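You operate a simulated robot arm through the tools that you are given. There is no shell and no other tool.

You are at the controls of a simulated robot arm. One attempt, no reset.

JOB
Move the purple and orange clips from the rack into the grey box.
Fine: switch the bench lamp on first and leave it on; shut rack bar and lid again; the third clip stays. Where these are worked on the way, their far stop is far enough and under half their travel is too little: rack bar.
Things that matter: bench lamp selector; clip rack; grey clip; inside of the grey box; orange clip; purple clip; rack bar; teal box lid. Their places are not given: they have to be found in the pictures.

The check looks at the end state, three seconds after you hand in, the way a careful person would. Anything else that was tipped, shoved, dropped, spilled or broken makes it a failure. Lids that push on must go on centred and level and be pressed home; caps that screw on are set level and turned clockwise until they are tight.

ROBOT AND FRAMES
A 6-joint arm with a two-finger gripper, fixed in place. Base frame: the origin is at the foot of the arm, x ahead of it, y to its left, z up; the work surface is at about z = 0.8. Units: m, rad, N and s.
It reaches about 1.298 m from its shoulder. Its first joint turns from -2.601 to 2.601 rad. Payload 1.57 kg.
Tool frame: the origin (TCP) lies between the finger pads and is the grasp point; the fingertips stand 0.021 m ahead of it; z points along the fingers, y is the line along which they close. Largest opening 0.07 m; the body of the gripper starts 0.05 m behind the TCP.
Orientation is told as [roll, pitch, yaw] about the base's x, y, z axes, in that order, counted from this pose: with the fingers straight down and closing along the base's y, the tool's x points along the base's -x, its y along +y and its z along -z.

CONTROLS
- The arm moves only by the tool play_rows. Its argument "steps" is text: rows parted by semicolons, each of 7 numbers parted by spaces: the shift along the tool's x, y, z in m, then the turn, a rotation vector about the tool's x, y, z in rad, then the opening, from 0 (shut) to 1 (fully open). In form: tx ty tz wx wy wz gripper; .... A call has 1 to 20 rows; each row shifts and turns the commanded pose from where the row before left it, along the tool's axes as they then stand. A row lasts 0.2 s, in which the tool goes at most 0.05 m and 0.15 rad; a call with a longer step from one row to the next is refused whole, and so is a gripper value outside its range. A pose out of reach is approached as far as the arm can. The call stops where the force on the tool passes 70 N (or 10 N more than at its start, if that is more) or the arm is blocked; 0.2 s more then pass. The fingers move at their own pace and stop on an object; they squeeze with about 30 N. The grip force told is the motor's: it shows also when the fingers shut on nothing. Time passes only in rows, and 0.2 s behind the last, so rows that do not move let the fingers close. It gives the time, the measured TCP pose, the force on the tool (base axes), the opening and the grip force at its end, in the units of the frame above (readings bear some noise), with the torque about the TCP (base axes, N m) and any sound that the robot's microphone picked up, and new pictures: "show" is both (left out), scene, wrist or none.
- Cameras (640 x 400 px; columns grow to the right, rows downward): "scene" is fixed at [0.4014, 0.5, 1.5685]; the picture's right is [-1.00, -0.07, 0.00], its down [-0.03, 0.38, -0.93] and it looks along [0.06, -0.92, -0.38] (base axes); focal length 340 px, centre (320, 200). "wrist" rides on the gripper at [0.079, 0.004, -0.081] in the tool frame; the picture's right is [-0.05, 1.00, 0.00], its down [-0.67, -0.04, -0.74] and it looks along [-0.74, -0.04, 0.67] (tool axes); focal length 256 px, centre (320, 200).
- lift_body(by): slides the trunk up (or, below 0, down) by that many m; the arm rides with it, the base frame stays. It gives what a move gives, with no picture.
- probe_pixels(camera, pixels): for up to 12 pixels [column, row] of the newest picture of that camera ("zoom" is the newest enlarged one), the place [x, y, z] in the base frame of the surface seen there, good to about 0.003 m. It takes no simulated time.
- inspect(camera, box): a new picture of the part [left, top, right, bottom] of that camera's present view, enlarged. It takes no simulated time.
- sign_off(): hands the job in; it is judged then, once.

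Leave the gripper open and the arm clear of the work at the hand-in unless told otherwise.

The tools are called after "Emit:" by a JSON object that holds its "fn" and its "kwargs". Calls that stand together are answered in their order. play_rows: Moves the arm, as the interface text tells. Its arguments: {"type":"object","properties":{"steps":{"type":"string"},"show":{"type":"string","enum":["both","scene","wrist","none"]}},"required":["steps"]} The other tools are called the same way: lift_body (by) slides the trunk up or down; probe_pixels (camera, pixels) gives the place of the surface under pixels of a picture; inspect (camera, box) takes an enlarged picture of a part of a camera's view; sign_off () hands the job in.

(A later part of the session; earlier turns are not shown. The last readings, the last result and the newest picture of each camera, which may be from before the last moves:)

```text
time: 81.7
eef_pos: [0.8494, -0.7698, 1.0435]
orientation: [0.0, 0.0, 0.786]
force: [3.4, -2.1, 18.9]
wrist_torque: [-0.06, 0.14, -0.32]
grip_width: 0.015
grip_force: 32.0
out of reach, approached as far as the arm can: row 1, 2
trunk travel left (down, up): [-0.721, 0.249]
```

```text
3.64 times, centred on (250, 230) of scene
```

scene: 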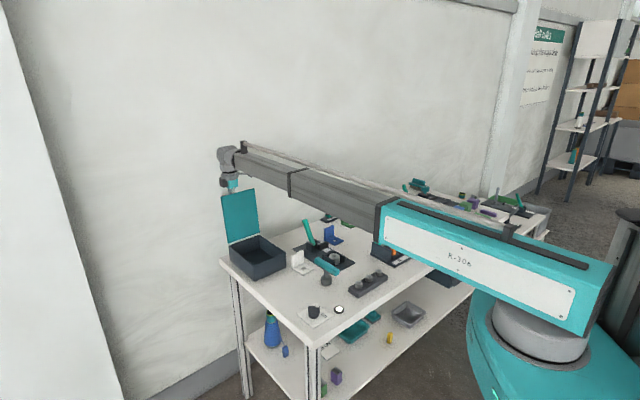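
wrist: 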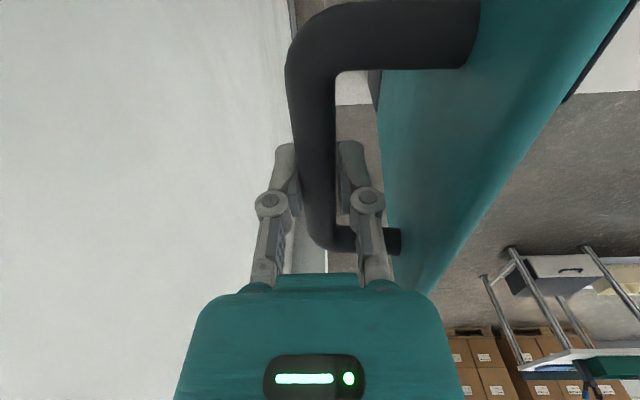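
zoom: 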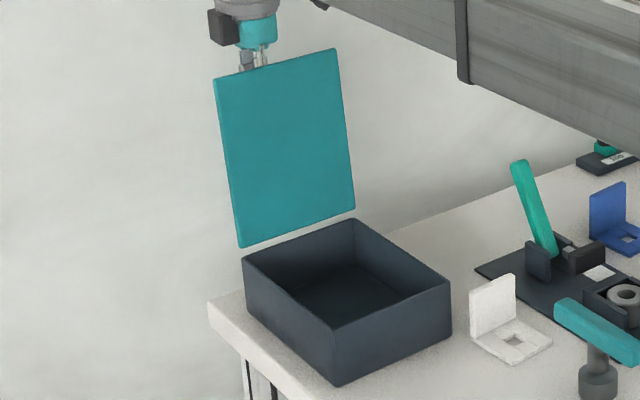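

Horizontal reach ends here, with the lid a few degrees past vertical. I'll open the fingers slightly and see whether the lid stays.

Emit:
{"fn": "probe_pixels", "kwargs": {"camera": "zoom", "pixels": [[218, 84], [243, 240], [335, 55], [352, 205]]}}

Emit:
{"fn": "play_rows", "kwargs": {"steps": "0 0 0 0 0 0 0.3;0 0 0 0 0 0 0.4;0 0 0 0 0 0 0.4;0 0 0 0 0 0 0.4"}}

Emit:
{"fn": "inspect", "kwargs": {"camera": "scene", "box": [200, 175, 300, 285]}}

```text
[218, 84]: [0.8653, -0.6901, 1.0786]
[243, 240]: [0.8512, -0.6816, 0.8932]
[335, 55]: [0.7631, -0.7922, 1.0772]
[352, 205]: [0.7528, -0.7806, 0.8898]
```

```text
time: 82.7
eef_pos: [0.8507, -0.7709, 1.0389]
orientation: [-0.001, 0.001, 0.786]
force: [-1.5, -0.4, -0.2]
wrist_torque: [0.01, -0.02, 0.0]
grip_width: 0.0282
grip_force: 0.2
trunk travel left (down, up): [-0.721, 0.249]
```

scene: 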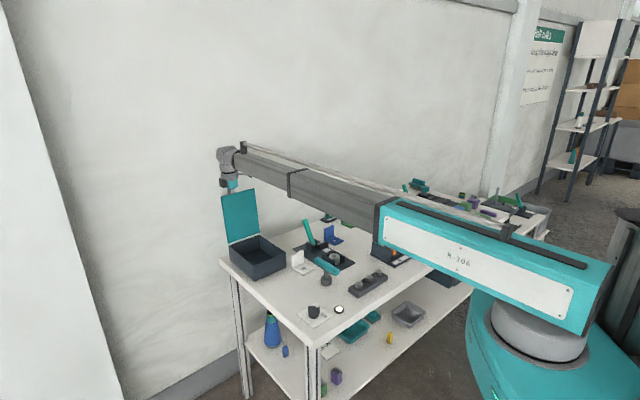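
wrist: 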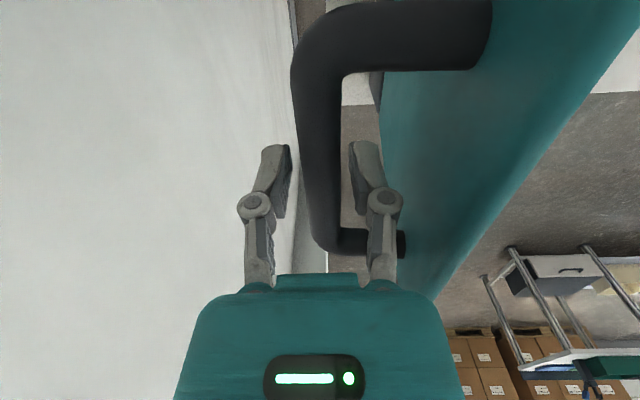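

```text
3.64 times, centred on (250, 230) of scene
```

zoom: 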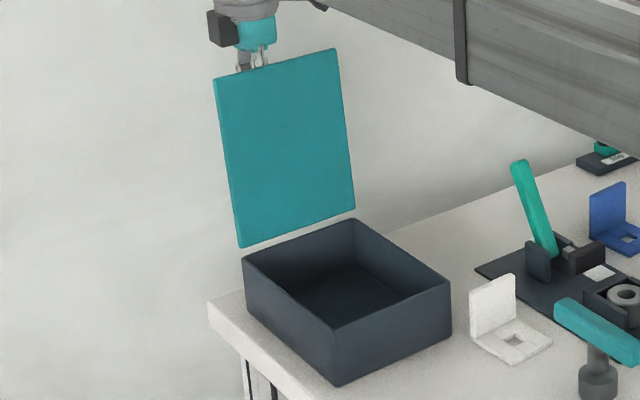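

The lid stays at ~95° by itself with the fingers not touching. I'll raise the gripper straight up and out.

Emit:
{"fn": "lift_body", "kwargs": {"by": 0.08}}

Emit:
{"fn": "inspect", "kwargs": {"camera": "scene", "box": [190, 145, 310, 285]}}

```text
time: 83.9
eef_pos: [0.8497, -0.7711, 1.1195]
orientation: [-0.001, -0.002, 0.785]
force: [-0.8, -1.0, 0.1]
wrist_torque: [-0.01, 0.0, -0.02]
grip_width: 0.0281
grip_force: 0.1
trunk travel left (down, up): [-0.801, 0.169]
```

```text
2.86 times, centred on (250, 215) of scene
```

zoom: 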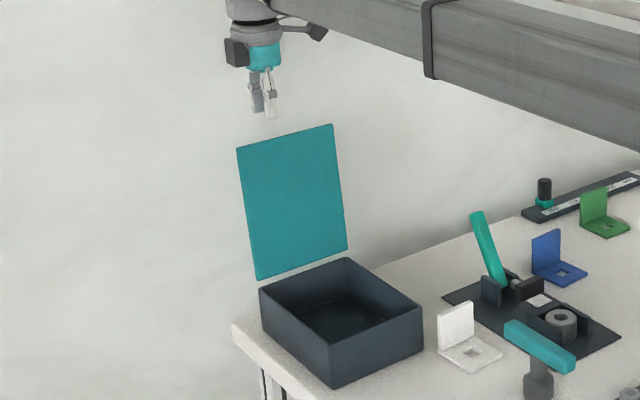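

The lid is open and steady. I'll go up a bit, then travel to above the purple clip at about (0.101,-0.819).

Emit:
{"fn": "lift_body", "kwargs": {"by": 0.05}}

Emit:
{"fn": "play_rows", "kwargs": {"steps": "0.0352 0.031 0 0 0 0 0.5;0.0352 0.031 0 0 0 0 0.5;0.0352 0.031 0 0 0 0 0.5;0.0352 0.031 0 0 0 0 0.5;0.0352 0.031 0 0 0 0 0.5;0.0352 0.031 0 0 0 0 0.5;0.0352 0.031 0 0 0 0 0.5;0.0352 0.031 0 0 0 0 0.5;0.0352 0.031 0 0 0 0 0.5;0.0352 0.031 0 0 0 0 0.5;0.0352 0.031 0 0 0 0 0.5;0.0352 0.031 0 0 0 0 0.5;0.0352 0.031 0 0 0 0 0.5;0.0352 0.031 0 0 0 0 0.5;0.0352 0.031 0 0 0 0 0.5;0.0352 0.031 0 0 0 0 0.5;0 0 0 0 0 0 0.5"}}

```text
time: 84.8
eef_pos: [0.8513, -0.7713, 1.1696]
orientation: [-0.001, -0.001, 0.784]
force: [0.0, 0.2, 0.4]
wrist_torque: [0.02, -0.04, -0.03]
grip_width: 0.0281
grip_force: 0.0
trunk travel left (down, up): [-0.851, 0.119]
```

```text
time: 88.4
eef_pos: [0.1034, -0.8191, 1.1697]
orientation: [0.0, 0.0, 0.785]
force: [0.2, 0.7, 0.5]
wrist_torque: [0.0, 0.01, 0.03]
grip_width: 0.035
grip_force: 0.0
trunk travel left (down, up): [-0.851, 0.119]
```

scene: 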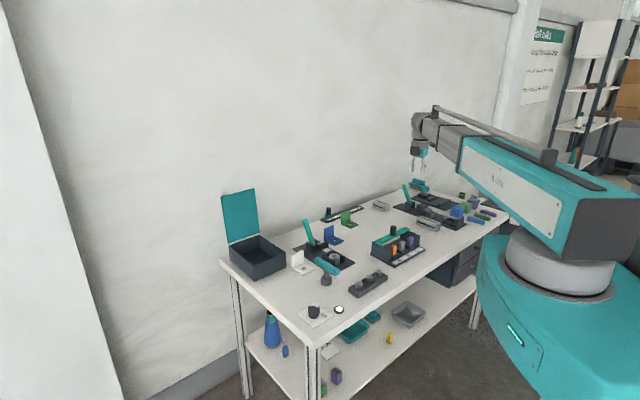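
wrist: 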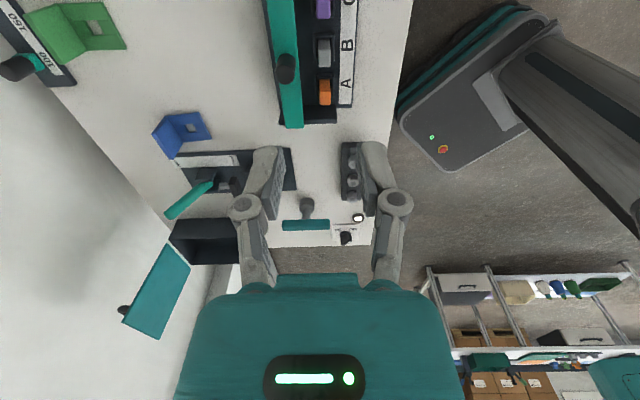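

I'll lower to z≈0.95 and look at the purple clip from close.

Emit:
{"fn": "lift_body", "kwargs": {"by": -0.215}}

Emit:
{"fn": "inspect", "kwargs": {"camera": "wrist", "box": [220, 40, 420, 180]}}

```text
time: 90.7
eef_pos: [0.1033, -0.8201, 0.9536]
orientation: [0.002, 0.0, 0.785]
force: [0.0, -0.6, -1.0]
wrist_torque: [0.03, -0.02, 0.0]
grip_width: 0.0351
grip_force: 0.2
trunk travel left (down, up): [-0.636, 0.334]
```

```text
2.86 times, centred on (320, 110) of wrist
```

zoom: 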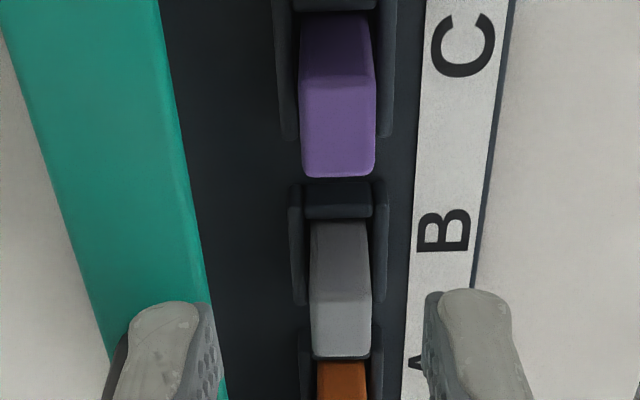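

Emit:
{"fn": "probe_pixels", "kwargs": {"camera": "zoom", "pixels": [[337, 130], [305, 130], [370, 130], [337, 170], [337, 90], [283, 60], [388, 60], [190, 200], [338, 200], [335, 45]]}}

```text
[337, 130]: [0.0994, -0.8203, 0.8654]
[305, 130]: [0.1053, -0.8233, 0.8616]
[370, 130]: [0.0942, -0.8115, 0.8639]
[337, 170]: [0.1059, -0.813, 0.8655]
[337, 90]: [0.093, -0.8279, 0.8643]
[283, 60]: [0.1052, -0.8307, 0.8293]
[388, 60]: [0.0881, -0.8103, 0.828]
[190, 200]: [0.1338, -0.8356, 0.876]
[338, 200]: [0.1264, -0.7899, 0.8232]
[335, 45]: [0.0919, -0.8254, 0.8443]
```

The purple clip's top centre is (0.0995,-0.8205), about 17–20 mm wide, with the bar edge 37 mm behind. I'll fine-align, then lower to TCP z≈0.854, with the tips just above the pocket rims.

Emit:
{"fn": "play_rows", "kwargs": {"steps": "0.0029 0.0042 0 0 0 0 0.5;0 0 0 0 0 0 0.5", "show": "none"}}

Emit:
{"fn": "lift_body", "kwargs": {"by": -0.06}}

Emit:
{"fn": "inspect", "kwargs": {"camera": "wrist", "box": [220, 80, 420, 220]}}

```text
time: 91.3
eef_pos: [0.0998, -0.8188, 0.9546]
orientation: [0.0, -0.001, 0.785]
force: [-0.2, 0.3, 0.3]
wrist_torque: [0.0, 0.0, 0.0]
grip_width: 0.0351
grip_force: 0.1
trunk travel left (down, up): [-0.636, 0.334]
```

```text
time: 92.3
eef_pos: [0.0971, -0.8187, 0.8938]
orientation: [0.001, 0.0, 0.786]
force: [0.3, -1.3, 0.3]
wrist_torque: [0.0, 0.02, 0.02]
grip_width: 0.0349
grip_force: 0.1
trunk travel left (down, up): [-0.576, 0.394]
```

```text
2.86 times, centred on (320, 150) of wrist
```

zoom: 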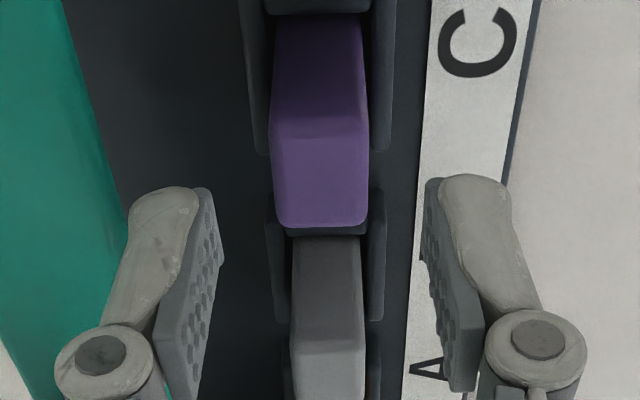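

The clip is centred, but the rear knuckle would pass close to the bar's edge. I'll narrow the opening to about 26 mm and descend the rest of the way.

Emit:
{"fn": "play_rows", "kwargs": {"steps": "0 0 0 0 0 0 0.37;0 0 0 0 0 0 0.37;0 0 0 0 0 0 0.37", "show": "none"}}

Emit:
{"fn": "lift_body", "kwargs": {"by": -0.0395}}

Emit:
{"fn": "inspect", "kwargs": {"camera": "wrist", "box": [220, 80, 420, 220]}}

Emit:
{"fn": "inspect", "kwargs": {"camera": "scene", "box": [365, 220, 430, 270]}}

```text
time: 93.1
eef_pos: [0.0985, -0.8187, 0.8947]
orientation: [0.0, 0.001, 0.784]
force: [0.2, 0.3, -0.4]
wrist_torque: [0.01, -0.02, 0.02]
grip_width: 0.0257
grip_force: 0.0
trunk travel left (down, up): [-0.576, 0.394]
```

```text
time: 94.0
eef_pos: [0.0996, -0.8185, 0.8548]
orientation: [0.001, -0.001, 0.786]
force: [-0.5, -0.1, -0.4]
wrist_torque: [0.01, 0.05, 0.0]
grip_width: 0.0262
grip_force: 0.0
trunk travel left (down, up): [-0.536, 0.434]
```

```text
2.86 times, centred on (320, 150) of wrist
```

zoom: 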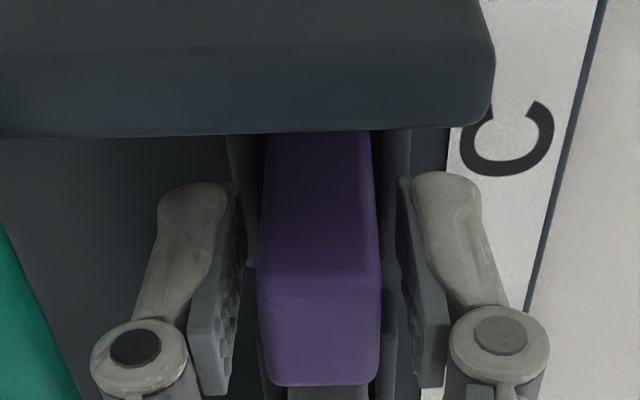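

```text
8.00 times, centred on (398, 245) of scene
```

zoom: 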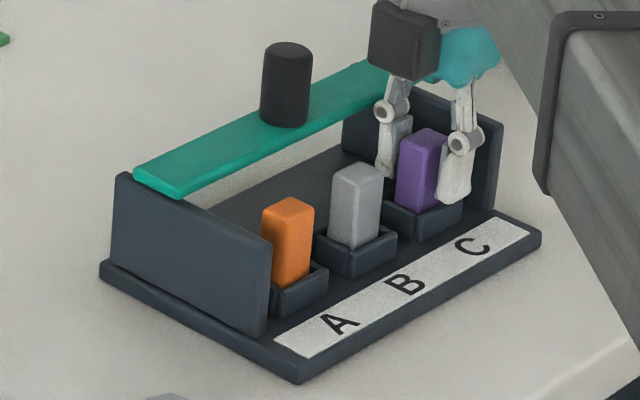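

The fingers straddle the purple clip with no contact force. Closing.

Emit:
{"fn": "play_rows", "kwargs": {"steps": "0 0 0 0 0 0 0.25;0 0 0 0 0 0 0.1;0 0 0 0 0 0 0;0 0 0 0 0 0 0;0 0 0 0 0 0 0", "show": "none"}}

Emit:
{"fn": "lift_body", "kwargs": {"by": 0.03}}

Emit:
{"fn": "inspect", "kwargs": {"camera": "scene", "box": [365, 220, 430, 270]}}

```text
time: 95.2
eef_pos: [0.0986, -0.8185, 0.8554]
orientation: [-0.001, 0.0, 0.785]
force: [-0.8, 0.0, 0.4]
wrist_torque: [0.01, 0.01, -0.24]
grip_width: 0.0171
grip_force: 29.7
trunk travel left (down, up): [-0.536, 0.434]
```

```text
time: 95.9
eef_pos: [0.0987, -0.818, 0.8858]
orientation: [-0.001, -0.001, 0.784]
force: [0.7, 0.4, -0.2]
wrist_torque: [0.05, -0.03, 0.02]
grip_width: 0.0168
grip_force: 30.3
trunk travel left (down, up): [-0.566, 0.404]
```

```text
8.00 times, centred on (398, 245) of scene
```

zoom: 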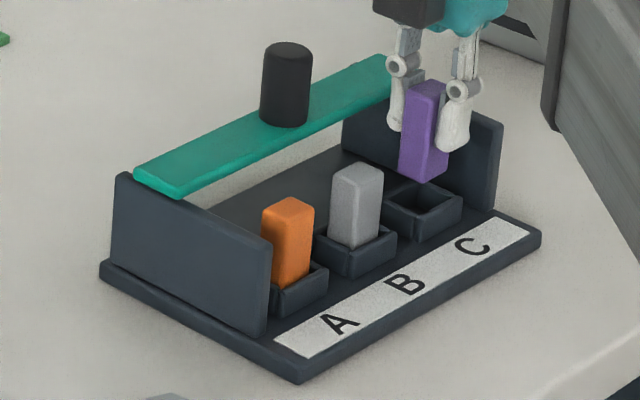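

The purple clip came out cleanly and the rack is undisturbed. I'll raise it and carry it over the box, toward w≈0.945, u≈0.03.

Emit:
{"fn": "lift_body", "kwargs": {"by": 0.14}}

Emit:
{"fn": "play_rows", "kwargs": {"steps": "-0.04143 -0.02285 0 0 0 0 0;-0.04143 -0.02285 0 0 0 0 0;-0.04143 -0.02285 0 0 0 0 0;-0.04143 -0.02285 0 0 0 0 0;-0.04143 -0.02285 0 0 0 0 0;-0.04143 -0.02285 0 0 0 0 0;-0.04143 -0.02285 0 0 0 0 0;-0.04143 -0.02285 0 0 0 0 0;-0.04143 -0.02285 0 0 0 0 0;-0.04143 -0.02285 0 0 0 0 0;-0.04143 -0.02285 0 0 0 0 0;-0.04143 -0.02285 0 0 0 0 0;-0.04143 -0.02285 0 0 0 0 0;0 0 0 0 0 0 0"}}

Emit:
{"fn": "inspect", "kwargs": {"camera": "scene", "box": [200, 175, 300, 285]}}

```text
time: 97.6
eef_pos: [0.0995, -0.8185, 1.025]
orientation: [0.0, 0.0, 0.785]
force: [0.4, 0.5, -0.5]
wrist_torque: [0.03, -0.04, 0.01]
grip_width: 0.0167
grip_force: 29.9
trunk travel left (down, up): [-0.706, 0.264]
```

```text
time: 100.6
eef_pos: [0.6886, -0.6493, 1.0254]
orientation: [0.0, 0.001, 0.786]
force: [0.5, 0.9, 0.6]
wrist_torque: [0.01, -0.01, 0.0]
grip_width: 0.017
grip_force: 29.8
out of reach, approached as far as the arm can: row 10, 13
trunk travel left (down, up): [-0.706, 0.264]
```

scene: 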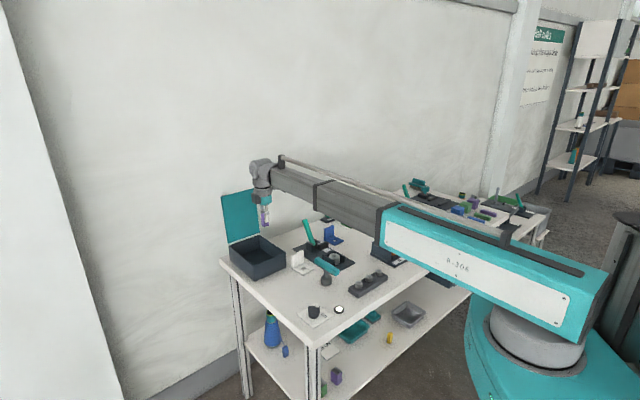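
wrist: 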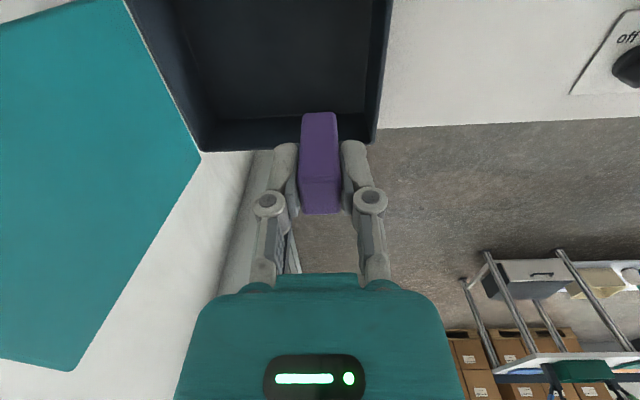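

```text
3.64 times, centred on (250, 230) of scene
```

zoom: 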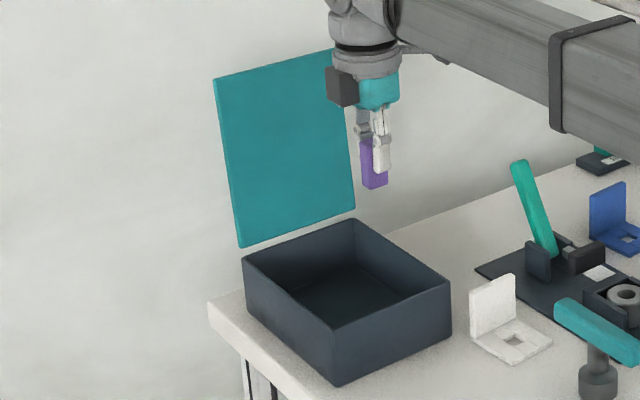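

The clip hangs over the box at w≈0.946, u≈0.028, inside the walls. I'll probe the box floor height.

Emit:
{"fn": "probe_pixels", "kwargs": {"camera": "zoom", "pixels": [[345, 290], [330, 300], [370, 285], [340, 322], [440, 283], [352, 222]]}}

```text
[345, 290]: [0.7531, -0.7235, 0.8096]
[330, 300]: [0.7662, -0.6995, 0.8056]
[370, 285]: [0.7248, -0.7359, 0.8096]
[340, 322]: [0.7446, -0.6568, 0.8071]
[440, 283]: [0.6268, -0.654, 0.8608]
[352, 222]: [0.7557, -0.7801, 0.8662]
```

The floor is at ≈0.807, so I'll lower until the clip nearly touches it (TCP≈0.852), checking on the way.

Emit:
{"fn": "lift_body", "kwargs": {"by": -0.11}}

Emit:
{"fn": "inspect", "kwargs": {"camera": "scene", "box": [210, 185, 310, 285]}}

Emit:
{"fn": "inspect", "kwargs": {"camera": "wrist", "box": [120, 0, 520, 250]}}

```text
time: 102.0
eef_pos: [0.6888, -0.6493, 0.9153]
orientation: [-0.002, 0.001, 0.786]
force: [-0.2, 0.3, -0.3]
wrist_torque: [0.02, -0.01, 0.02]
grip_width: 0.0168
grip_force: 29.4
trunk travel left (down, up): [-0.596, 0.374]
```

```text
4.00 times, centred on (260, 235) of scene
```

zoom: 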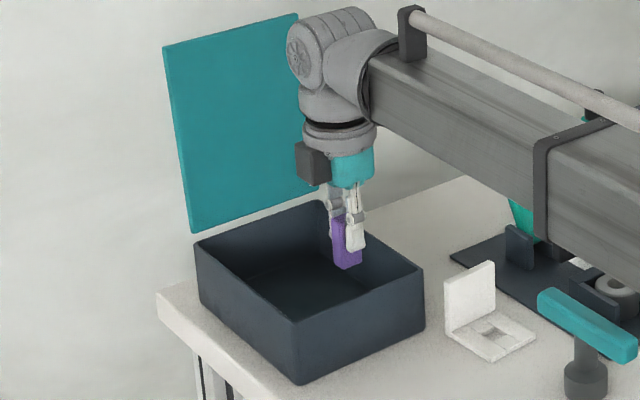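

```text
1.60 times, centred on (320, 125) of wrist
```

zoom: 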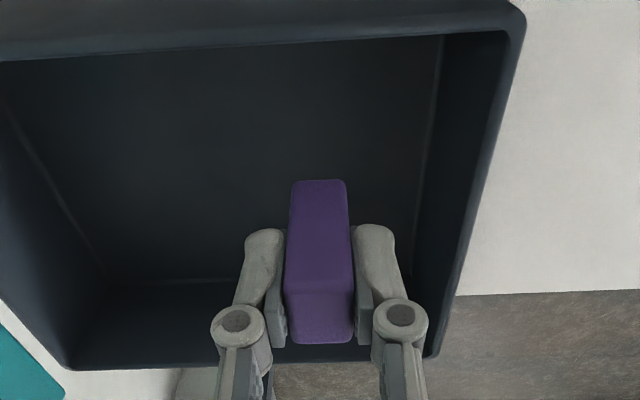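

The clip is inside the opening. Before going lower I'll check the beam's underside and the bracket height.

Emit:
{"fn": "inspect", "kwargs": {"camera": "scene", "box": [210, 185, 310, 285]}}

Emit:
{"fn": "probe_pixels", "kwargs": {"camera": "zoom", "pixels": [[400, 148], [470, 172], [530, 200], [610, 240], [470, 270], [470, 310], [560, 295], [312, 165], [300, 60], [345, 225]]}}

```text
4.00 times, centred on (260, 235) of scene
```

zoom: 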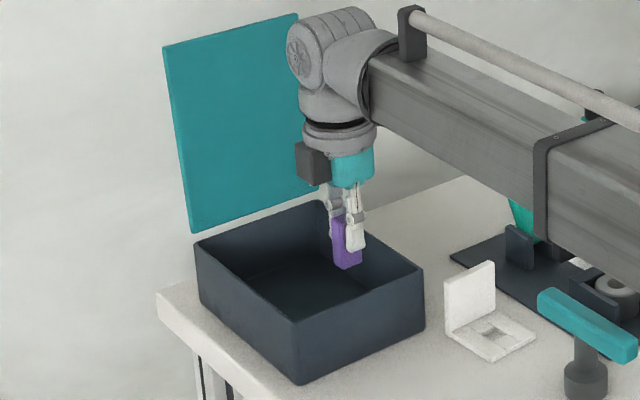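

```text
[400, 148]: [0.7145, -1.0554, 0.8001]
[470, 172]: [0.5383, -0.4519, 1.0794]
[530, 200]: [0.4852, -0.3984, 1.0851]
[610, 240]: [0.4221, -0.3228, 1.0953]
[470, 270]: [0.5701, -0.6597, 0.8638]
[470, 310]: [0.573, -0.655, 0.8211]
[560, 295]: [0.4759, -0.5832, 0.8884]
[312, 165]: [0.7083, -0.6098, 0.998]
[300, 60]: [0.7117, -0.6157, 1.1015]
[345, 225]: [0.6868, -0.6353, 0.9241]
```

The beam's underside is about 15 cm above the TCP, so there's plenty of room. I'll lower the last 6 cm.

Emit:
{"fn": "lift_body", "kwargs": {"by": -0.062}}

Emit:
{"fn": "inspect", "kwargs": {"camera": "scene", "box": [220, 215, 300, 285]}}

```text
time: 103.0
eef_pos: [0.6896, -0.65, 0.8531]
orientation: [0.001, 0.0, 0.785]
force: [0.2, -0.2, -0.3]
wrist_torque: [0.04, 0.01, 0.0]
grip_width: 0.0166
grip_force: 30.3
trunk travel left (down, up): [-0.534, 0.436]
```

```text
5.71 times, centred on (260, 250) of scene
```

zoom: 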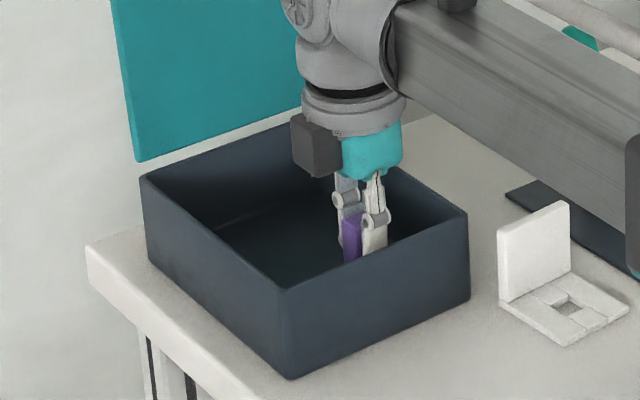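

No contact yet. I'll lower in small steps until the clip touches the floor.

Emit:
{"fn": "lift_body", "kwargs": {"by": -0.004}}

```text
time: 103.5
eef_pos: [0.6892, -0.6501, 0.8487]
orientation: [-0.001, 0.001, 0.786]
force: [-0.1, 0.0, -0.8]
wrist_torque: [0.01, -0.02, -0.04]
grip_width: 0.0167
grip_force: 29.7
trunk travel left (down, up): [-0.53, 0.44]
```

Emit:
{"fn": "lift_body", "kwargs": {"by": -0.003}}

```text
time: 104.1
eef_pos: [0.6881, -0.6489, 0.8476]
orientation: [-0.003, 0.0, 0.786]
force: [5.3, -5.7, 28.2]
wrist_torque: [-0.16, -0.19, -0.01]
grip_width: 0.0167
grip_force: 30.6
trunk travel left (down, up): [-0.527, 0.443]
```

Contact (28 N). I'll ease up 2 mm and release.

Emit:
{"fn": "lift_body", "kwargs": {"by": 0.002}}

Emit:
{"fn": "play_rows", "kwargs": {"steps": "0 0 0 0 0 0 0.25;0 0 0 0 0 0 0.3;0 0 0 0 0 0 0.35;0 0 0 0 0 0 0.4;0 0 0 0 0 0 0.5;0 0 0 0 0 0 0.5", "show": "wrist"}}

Emit:
{"fn": "lift_body", "kwargs": {"by": 0.07}}

Emit:
{"fn": "inspect", "kwargs": {"camera": "wrist", "box": [120, 0, 520, 250]}}

Emit:
{"fn": "inspect", "kwargs": {"camera": "scene", "box": [220, 195, 300, 285]}}

```text
time: 104.6
eef_pos: [0.6887, -0.6495, 0.8479]
orientation: [0.001, 0.001, 0.786]
force: [0.9, -1.6, 8.7]
wrist_torque: [-0.01, -0.04, 0.01]
grip_width: 0.017
grip_force: 30.5
trunk travel left (down, up): [-0.529, 0.441]
```

```text
time: 106.0
eef_pos: [0.6888, -0.6494, 0.8472]
orientation: [-0.001, 0.0, 0.785]
force: [-0.2, 0.2, -0.1]
wrist_torque: [0.02, 0.03, -0.01]
grip_width: 0.035
grip_force: 0.1
trunk travel left (down, up): [-0.529, 0.441]
```

wrist: 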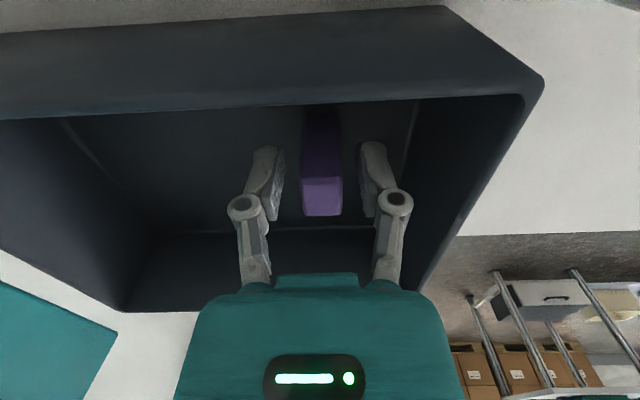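

```text
time: 107.1
eef_pos: [0.6896, -0.6495, 0.9182]
orientation: [-0.002, 0.001, 0.784]
force: [0.4, 0.3, -0.8]
wrist_torque: [0.02, 0.02, 0.02]
grip_width: 0.0349
grip_force: 0.1
trunk travel left (down, up): [-0.599, 0.371]
```

```text
1.60 times, centred on (320, 125) of wrist
```

zoom: 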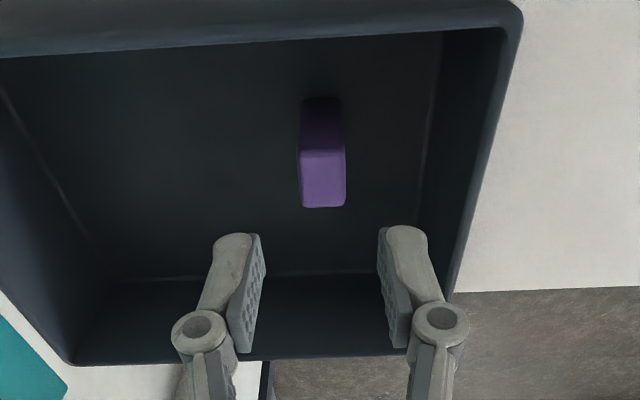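

```text
4.44 times, centred on (260, 240) of scene
```

zoom: 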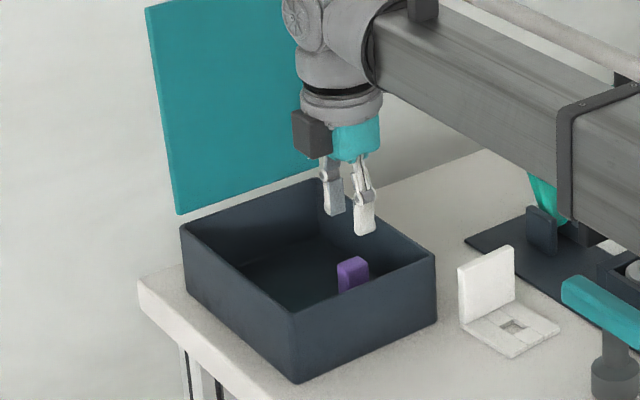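

The purple clip stands in the box. Now back for the orange clip.

Emit:
{"fn": "lift_body", "kwargs": {"by": 0.107}}

Emit:
{"fn": "play_rows", "kwargs": {"steps": "0.03807 0.02709 0 0 0 0 0.5;0.03807 0.02709 0 0 0 0 0.5;0.03807 0.02709 0 0 0 0 0.5;0.03807 0.02709 0 0 0 0 0.5;0.03807 0.02709 0 0 0 0 0.5;0.03807 0.02709 0 0 0 0 0.5;0.03807 0.02709 0 0 0 0 0.5;0.03807 0.02709 0 0 0 0 0.5;0.03807 0.02709 0 0 0 0 0.5;0.03807 0.02709 0 0 0 0 0.5;0.03807 0.02709 0 0 0 0 0.5;0 0 0 0 0 0 0.37", "show": "scene"}}

Emit:
{"fn": "lift_body", "kwargs": {"by": -0.072}}

Emit:
{"fn": "inspect", "kwargs": {"camera": "wrist", "box": [220, 40, 420, 180]}}

```text
time: 108.5
eef_pos: [0.6887, -0.6498, 1.0254]
orientation: [0.0, 0.001, 0.785]
force: [0.2, 0.0, 0.5]
wrist_torque: [0.02, 0.02, 0.0]
grip_width: 0.0349
grip_force: 0.1
trunk travel left (down, up): [-0.706, 0.264]
```

```text
time: 111.0
eef_pos: [0.1817, -0.7348, 1.0252]
orientation: [0.001, 0.0, 0.789]
force: [0.1, 0.1, 0.5]
wrist_torque: [-0.02, -0.01, 0.01]
grip_width: 0.0258
grip_force: 0.0
trunk travel left (down, up): [-0.706, 0.264]
```

scene: 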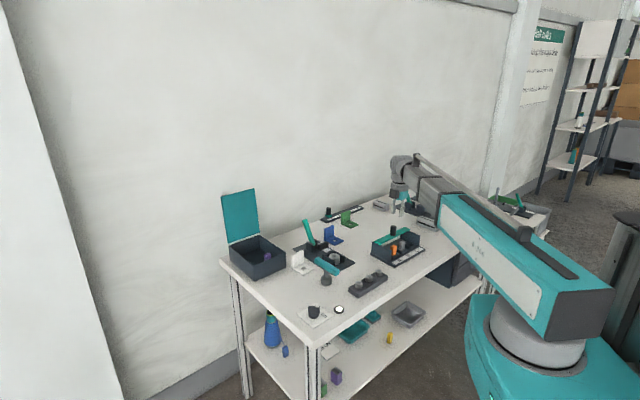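

```text
time: 112.2
eef_pos: [0.1809, -0.7357, 0.9536]
orientation: [-0.001, 0.0, 0.786]
force: [-0.6, 0.1, 0.0]
wrist_torque: [-0.01, 0.01, 0.01]
grip_width: 0.026
grip_force: 0.0
trunk travel left (down, up): [-0.634, 0.336]
```

```text
2.86 times, centred on (320, 110) of wrist
```

zoom: 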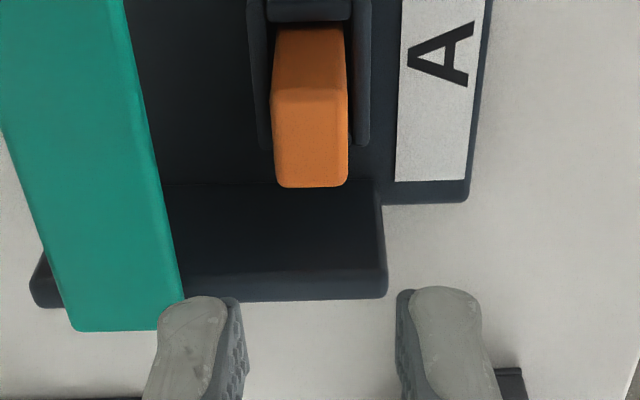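

Emit:
{"fn": "probe_pixels", "kwargs": {"camera": "zoom", "pixels": [[312, 138], [278, 138], [345, 138], [312, 180], [312, 98], [262, 60], [362, 60], [160, 200], [280, 240], [380, 240]]}}

```text
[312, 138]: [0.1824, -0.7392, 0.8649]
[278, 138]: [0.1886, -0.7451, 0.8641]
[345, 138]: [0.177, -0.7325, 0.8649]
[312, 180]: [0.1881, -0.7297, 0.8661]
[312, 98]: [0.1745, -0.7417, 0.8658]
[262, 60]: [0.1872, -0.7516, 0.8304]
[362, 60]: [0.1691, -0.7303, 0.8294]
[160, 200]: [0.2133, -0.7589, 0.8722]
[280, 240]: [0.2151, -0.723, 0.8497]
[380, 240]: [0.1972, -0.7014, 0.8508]
```

The orange centre is at w≈0.6505, u≈-0.392, and I'm 2.5 mm off in w. I'll align and descend with the 26 mm opening.

Emit:
{"fn": "play_rows", "kwargs": {"steps": "0 -0.0025 0 0 0 0 0.37;0 0 0 0 0 0 0.37", "show": "none"}}

Emit:
{"fn": "lift_body", "kwargs": {"by": -0.06}}

Emit:
{"fn": "inspect", "kwargs": {"camera": "wrist", "box": [220, 80, 420, 220]}}

```text
time: 112.8
eef_pos: [0.1833, -0.738, 0.9532]
orientation: [-0.001, 0.001, 0.786]
force: [-0.5, 0.4, 0.4]
wrist_torque: [0.01, 0.03, 0.0]
grip_width: 0.0259
grip_force: 0.0
trunk travel left (down, up): [-0.634, 0.336]
```

```text
time: 113.8
eef_pos: [0.1835, -0.7372, 0.8934]
orientation: [0.001, 0.0, 0.783]
force: [-0.1, 0.0, -0.2]
wrist_torque: [-0.01, 0.01, -0.04]
grip_width: 0.026
grip_force: 0.0
trunk travel left (down, up): [-0.574, 0.396]
```

```text
2.86 times, centred on (320, 150) of wrist
```

zoom: 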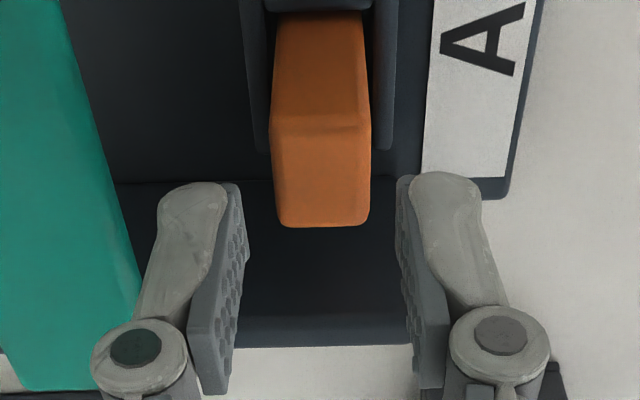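

Centred. I'll descend the final 3.9 cm and close.

Emit:
{"fn": "lift_body", "kwargs": {"by": -0.039}}

Emit:
{"fn": "play_rows", "kwargs": {"steps": "0 0 0 0 0 0 0.25;0 0 0 0 0 0 0.1;0 0 0 0 0 0 0;0 0 0 0 0 0 0;0 0 0 0 0 0 0", "show": "wrist"}}

Emit:
{"fn": "inspect", "kwargs": {"camera": "scene", "box": [365, 220, 430, 270]}}

```text
time: 114.6
eef_pos: [0.1844, -0.737, 0.8537]
orientation: [0.0, 0.001, 0.786]
force: [-0.8, -0.3, 1.2]
wrist_torque: [-0.04, -0.01, -0.01]
grip_width: 0.0259
grip_force: 0.1
trunk travel left (down, up): [-0.535, 0.435]
```

```text
time: 115.8
eef_pos: [0.1827, -0.7369, 0.854]
orientation: [0.002, 0.0, 0.785]
force: [-1.9, 2.2, -0.4]
wrist_torque: [0.0, 0.04, -0.25]
grip_width: 0.0166
grip_force: 29.7
trunk travel left (down, up): [-0.535, 0.435]
```

wrist: 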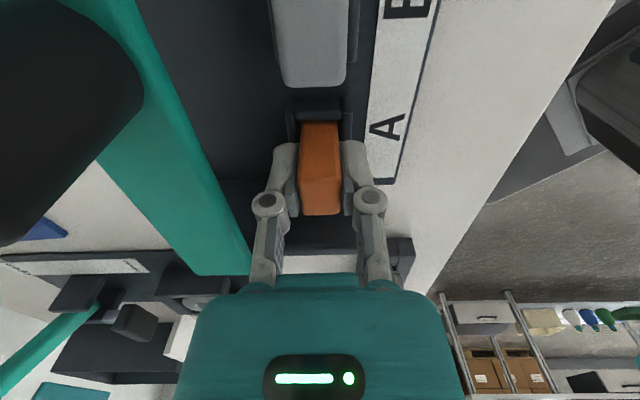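

```text
8.00 times, centred on (398, 245) of scene
```

zoom: 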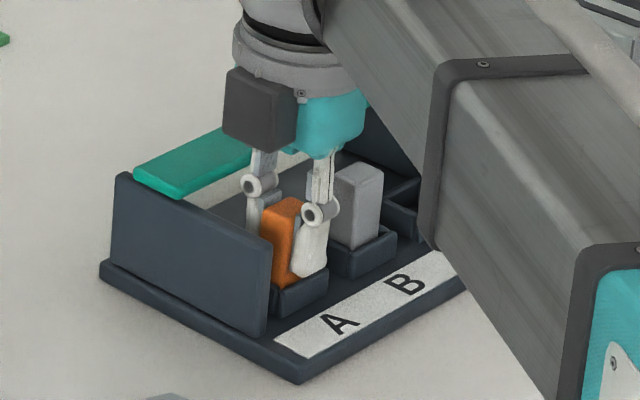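

The orange clip is held (0.0166 m). Lifting it out.

Emit:
{"fn": "lift_body", "kwargs": {"by": 0.05}}

Emit:
{"fn": "lift_body", "kwargs": {"by": 0.12}}

Emit:
{"fn": "inspect", "kwargs": {"camera": "scene", "box": [365, 180, 445, 270]}}

```text
time: 116.7
eef_pos: [0.1835, -0.7378, 0.9039]
orientation: [0.001, 0.002, 0.786]
force: [0.1, -0.3, -0.7]
wrist_torque: [0.01, -0.01, 0.01]
grip_width: 0.0167
grip_force: 30.0
trunk travel left (down, up): [-0.585, 0.385]
```

```text
time: 118.2
eef_pos: [0.1838, -0.7382, 1.0239]
orientation: [0.001, 0.0, 0.785]
force: [-0.7, 0.6, 0.0]
wrist_torque: [0.01, -0.02, -0.02]
grip_width: 0.0169
grip_force: 29.9
trunk travel left (down, up): [-0.705, 0.265]
```

```text
4.44 times, centred on (405, 225) of scene
```

zoom: 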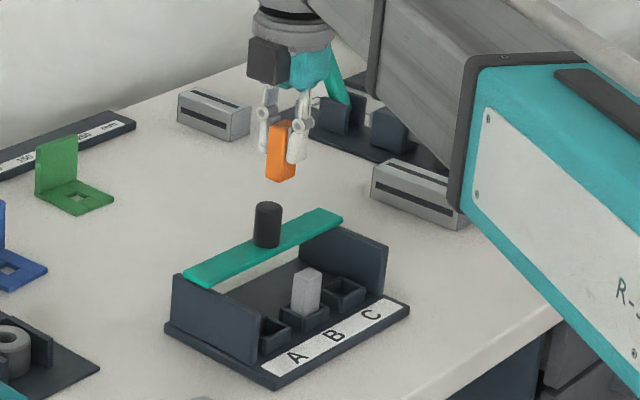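

Both pockets A and C are empty and the grey clip is in B. I'll carry the orange clip to the box, at u≈0.085, beside the purple one.

Emit:
{"fn": "play_rows", "kwargs": {"steps": "-0.03975 -0.02483 0 0 0 0 0;-0.03975 -0.02483 0 0 0 0 0;-0.03975 -0.02483 0 0 0 0 0;-0.03975 -0.02483 0 0 0 0 0;-0.03975 -0.02483 0 0 0 0 0;-0.03975 -0.02483 0 0 0 0 0;-0.03975 -0.02483 0 0 0 0 0;-0.03975 -0.02483 0 0 0 0 0;-0.03975 -0.02483 0 0 0 0 0;-0.03975 -0.02483 0 0 0 0 0;-0.03975 -0.02483 0 0 0 0 0;-0.03975 -0.02483 0 0 0 0 0;0 0 0 0 0 0 0", "show": "wrist"}}

Emit:
{"fn": "lift_body", "kwargs": {"by": -0.11}}

Emit:
{"fn": "inspect", "kwargs": {"camera": "wrist", "box": [120, 0, 520, 250]}}

Emit:
{"fn": "inspect", "kwargs": {"camera": "scene", "box": [210, 185, 310, 285]}}

```text
time: 121.0
eef_pos: [0.7319, -0.6103, 1.0238]
orientation: [0.001, 0.0, 0.786]
force: [-0.6, 0.1, -0.3]
wrist_torque: [0.0, 0.0, 0.02]
grip_width: 0.0167
grip_force: 30.3
trunk travel left (down, up): [-0.705, 0.265]
```

wrist: 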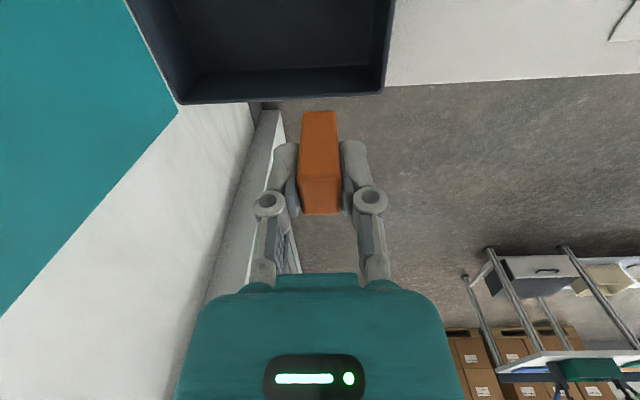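

```text
time: 122.4
eef_pos: [0.7311, -0.6101, 0.9147]
orientation: [0.0, 0.001, 0.785]
force: [0.6, -0.3, 0.2]
wrist_torque: [0.0, 0.0, -0.01]
grip_width: 0.0169
grip_force: 29.9
trunk travel left (down, up): [-0.595, 0.375]
```

```text
1.60 times, centred on (320, 125) of wrist
```

zoom: 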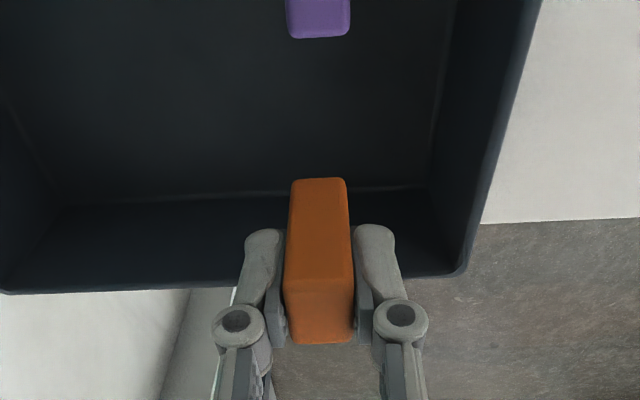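

```text
4.00 times, centred on (260, 235) of scene
```

zoom: 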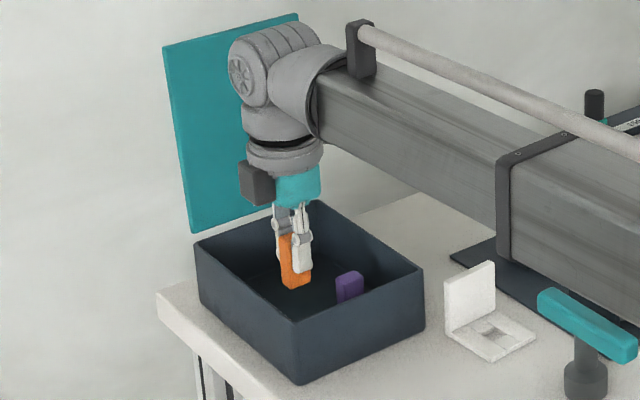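

The orange clip is well inside the walls. I'll lower to TCP ≈0.849; the purple one touched the floor at about 0.848.

Emit:
{"fn": "lift_body", "kwargs": {"by": -0.065}}

Emit:
{"fn": "lift_body", "kwargs": {"by": -0.002}}

```text
time: 123.5
eef_pos: [0.7319, -0.6104, 0.849]
orientation: [-0.001, 0.001, 0.786]
force: [0.1, 0.8, -0.6]
wrist_torque: [-0.03, -0.01, 0.0]
grip_width: 0.0168
grip_force: 29.7
trunk travel left (down, up): [-0.53, 0.44]
```

```text
time: 124.0
eef_pos: [0.7313, -0.6092, 0.8475]
orientation: [0.0, 0.0, 0.785]
force: [1.6, -0.5, 7.3]
wrist_torque: [-0.03, 0.01, 0.01]
grip_width: 0.0167
grip_force: 29.4
trunk travel left (down, up): [-0.528, 0.442]
```

Light floor contact (7 N). Releasing gently, then rising.

Emit:
{"fn": "play_rows", "kwargs": {"steps": "0 0 0 0 0 0 0.25;0 0 0 0 0 0 0.3;0 0 0 0 0 0 0.35;0 0 0 0 0 0 0.4;0 0 0 0 0 0 0.5;0 0 0 0 0 0 0.5", "show": "none"}}

Emit:
{"fn": "lift_body", "kwargs": {"by": 0.07}}

Emit:
{"fn": "lift_body", "kwargs": {"by": 0.08}}

Emit:
{"fn": "inspect", "kwargs": {"camera": "scene", "box": [210, 175, 310, 285]}}

```text
time: 125.4
eef_pos: [0.732, -0.6099, 0.847]
orientation: [0.001, 0.001, 0.786]
force: [1.2, 0.4, -0.3]
wrist_torque: [0.0, 0.02, 0.0]
grip_width: 0.0347
grip_force: 0.1
trunk travel left (down, up): [-0.528, 0.442]
```

```text
time: 126.5
eef_pos: [0.7318, -0.61, 0.9165]
orientation: [-0.001, 0.0, 0.785]
force: [0.1, 0.7, 0.2]
wrist_torque: [-0.02, -0.01, 0.01]
grip_width: 0.0352
grip_force: 0.0
trunk travel left (down, up): [-0.598, 0.372]
```

```text
time: 127.6
eef_pos: [0.7309, -0.611, 0.9975]
orientation: [0.0, 0.0, 0.785]
force: [-0.4, 0.1, -0.1]
wrist_torque: [0.01, 0.0, 0.02]
grip_width: 0.0348
grip_force: 0.0
trunk travel left (down, up): [-0.678, 0.292]
```

```text
3.64 times, centred on (260, 230) of scene
```

zoom: 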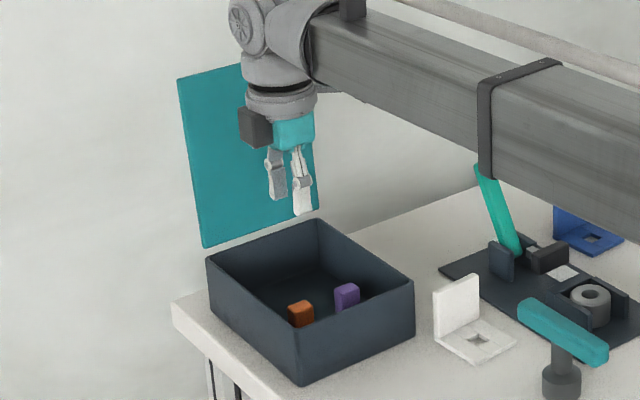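

Both clips stand in the box. Now to close the lid: I'll rise above it, go over behind it, and look at the handle from above.

Emit:
{"fn": "lift_body", "kwargs": {"by": 0.17}}

Emit:
{"fn": "play_rows", "kwargs": {"steps": "0.0058 -0.038 0 0 0 0 0.7;0.0058 -0.038 0 0 0 0 0.7;0.0058 -0.038 0 0 0 0 0.7;0.0058 -0.038 0 0 0 0 0.7;0.0058 -0.0423 0 0 0 0 0.7;0 0 0 0 0 0 0.7"}}

```text
time: 129.6
eef_pos: [0.7322, -0.611, 1.166]
orientation: [-0.001, 0.001, 0.785]
force: [0.4, -1.0, 0.1]
wrist_torque: [0.01, -0.01, -0.02]
grip_width: 0.035
grip_force: 0.1
trunk travel left (down, up): [-0.848, 0.122]
```

```text
time: 130.9
eef_pos: [0.8478, -0.7674, 1.1675]
orientation: [0.0, 0.0, 0.784]
force: [0.2, 0.3, -0.3]
wrist_torque: [0.02, 0.0, 0.0]
grip_width: 0.049
grip_force: 0.1
trunk travel left (down, up): [-0.848, 0.122]
```

scene: 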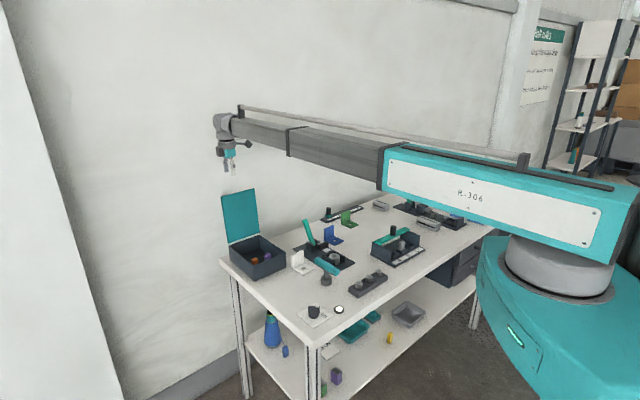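
wrist: 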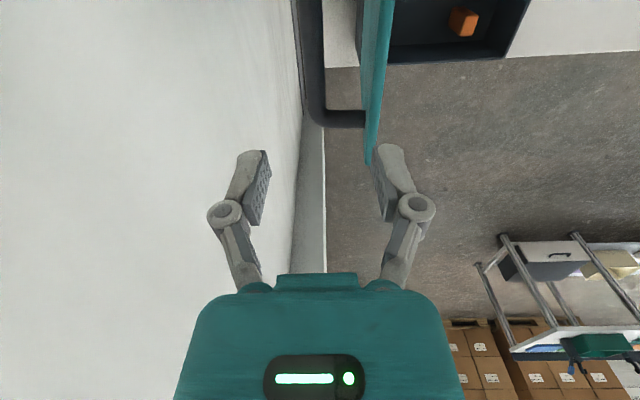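

I see the handle bar at (310,60) and the lid's top edge at (378,100). Probing both.

Emit:
{"fn": "probe_pixels", "kwargs": {"camera": "wrist", "pixels": [[310, 40], [312, 80], [318, 110], [300, 60], [320, 60], [345, 118], [378, 60], [372, 140], [388, 30], [100, 100], [250, 60]]}}

Emit:
{"fn": "inspect", "kwargs": {"camera": "wrist", "box": [260, 0, 420, 170]}}

```text
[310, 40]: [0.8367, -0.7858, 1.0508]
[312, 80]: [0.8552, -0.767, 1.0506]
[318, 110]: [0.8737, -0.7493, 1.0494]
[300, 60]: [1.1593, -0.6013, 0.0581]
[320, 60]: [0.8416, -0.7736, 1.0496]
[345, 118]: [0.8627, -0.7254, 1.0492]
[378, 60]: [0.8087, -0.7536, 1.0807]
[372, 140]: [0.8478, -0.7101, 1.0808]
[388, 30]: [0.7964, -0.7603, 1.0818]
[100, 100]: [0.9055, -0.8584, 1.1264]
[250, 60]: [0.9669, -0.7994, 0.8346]
```

```text
2.35 times, centred on (340, 85) of wrist
```

zoom: 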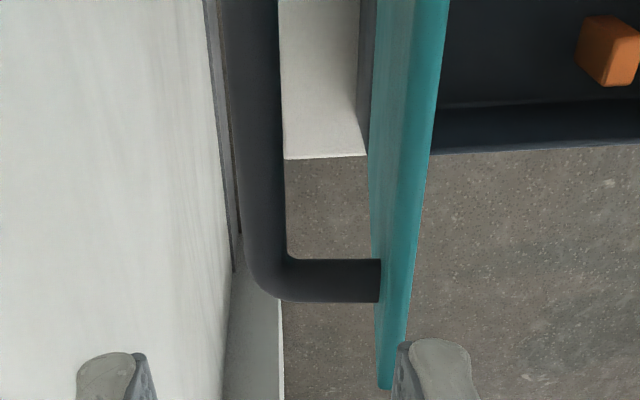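

The bar centre is at w≈1.146, z≈1.043; the lid's edge is at w≈1.104, z≈1.081; the wall is at w≈1.247. I'll shift 4 mm toward the wall, narrow to 26 mm and lower around the bar.

Emit:
{"fn": "play_rows", "kwargs": {"steps": "0 -0.004 0 0 0 0 0.37;0 0 0 0 0 0 0.37;0 0 0 0 0 0 0.37", "show": "none"}}

Emit:
{"fn": "lift_body", "kwargs": {"by": -0.08}}

Emit:
{"fn": "inspect", "kwargs": {"camera": "wrist", "box": [220, 40, 460, 220]}}

```text
time: 131.8
eef_pos: [0.8516, -0.7704, 1.1664]
orientation: [0.0, 0.0, 0.787]
force: [0.0, -0.4, 0.1]
wrist_torque: [-0.02, -0.02, 0.01]
grip_width: 0.026
grip_force: 0.1
trunk travel left (down, up): [-0.848, 0.122]
```

```text
time: 132.9
eef_pos: [0.8506, -0.7701, 1.0864]
orientation: [0.0, 0.0, 0.785]
force: [0.7, -0.4, 0.1]
wrist_torque: [0.0, 0.01, -0.02]
grip_width: 0.0257
grip_force: 0.1
trunk travel left (down, up): [-0.768, 0.202]
```

```text
2.22 times, centred on (340, 130) of wrist
```

zoom: 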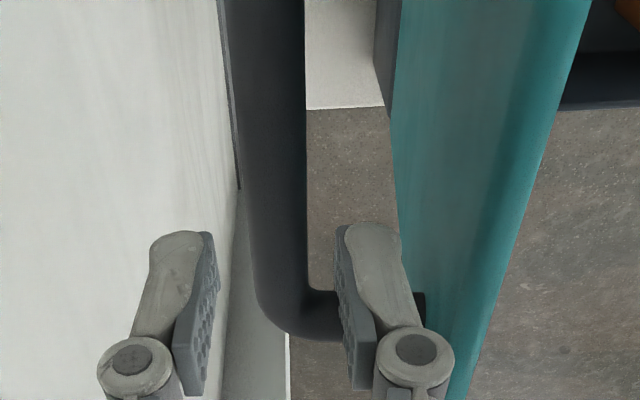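

The bar is centred between the fingers. Lowering the last 4 cm.

Emit:
{"fn": "lift_body", "kwargs": {"by": -0.041}}

Emit:
{"fn": "inspect", "kwargs": {"camera": "wrist", "box": [220, 40, 460, 220]}}

```text
time: 133.8
eef_pos: [0.8503, -0.7712, 1.0448]
orientation: [0.001, -0.001, 0.787]
force: [-0.4, 0.0, -0.4]
wrist_torque: [0.0, 0.01, -0.03]
grip_width: 0.0258
grip_force: 0.1
trunk travel left (down, up): [-0.727, 0.243]
```

```text
2.22 times, centred on (340, 130) of wrist
```

zoom: 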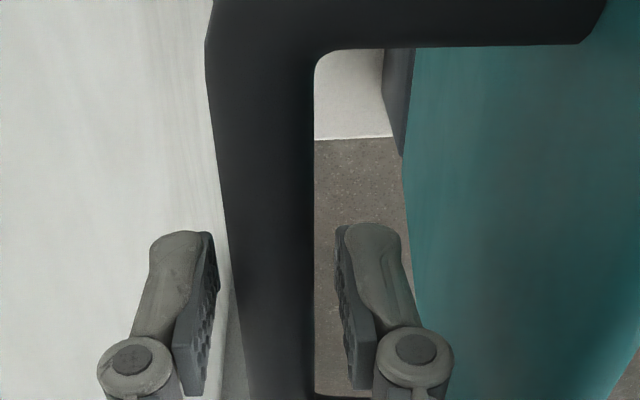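

The bar is loosely caged. I'll narrow to 21 mm and start pulling the lid back over (tool +y), following the arc about the hinge at (w 1.0905, z 0.882).

Emit:
{"fn": "play_rows", "kwargs": {"steps": "0 0 0 0 0 0 0.3;0 0.006 0 0 0 0 0.3;0 0.006 0 0 0 0 0.3;0 0.006 0 0 0 0 0.3;0 0.006 0 0 0 0 0.3;0 0.006 0 0 0 0 0.3;0 0.006 0 0 0 0 0.3;0 0 0 0 0 0 0.3", "show": "wrist"}}

Emit:
{"fn": "lift_body", "kwargs": {"by": 0.007}}

Emit:
{"fn": "inspect", "kwargs": {"camera": "scene", "box": [200, 175, 300, 285]}}

```text
time: 135.6
eef_pos: [0.8258, -0.7447, 1.045]
orientation: [0.0, -0.001, 0.786]
force: [1.6, -1.4, 0.6]
wrist_torque: [-0.02, 0.0, -0.01]
grip_width: 0.0224
grip_force: 1.0
trunk travel left (down, up): [-0.727, 0.243]
```

wrist: 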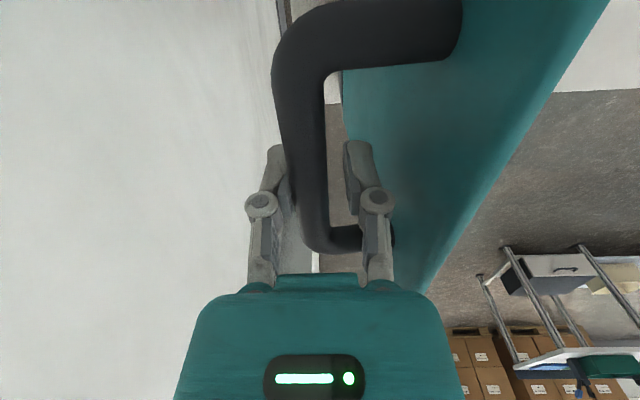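

```text
time: 136.1
eef_pos: [0.8238, -0.7441, 1.0531]
orientation: [0.0, 0.0, 0.785]
force: [-1.3, -0.9, 0.3]
wrist_torque: [0.0, 0.01, 0.03]
grip_width: 0.0209
grip_force: 0.0
trunk travel left (down, up): [-0.734, 0.236]
```

```text
3.64 times, centred on (250, 230) of scene
```

zoom: 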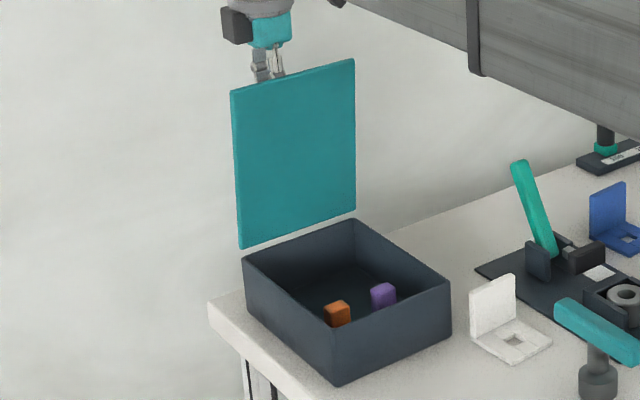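

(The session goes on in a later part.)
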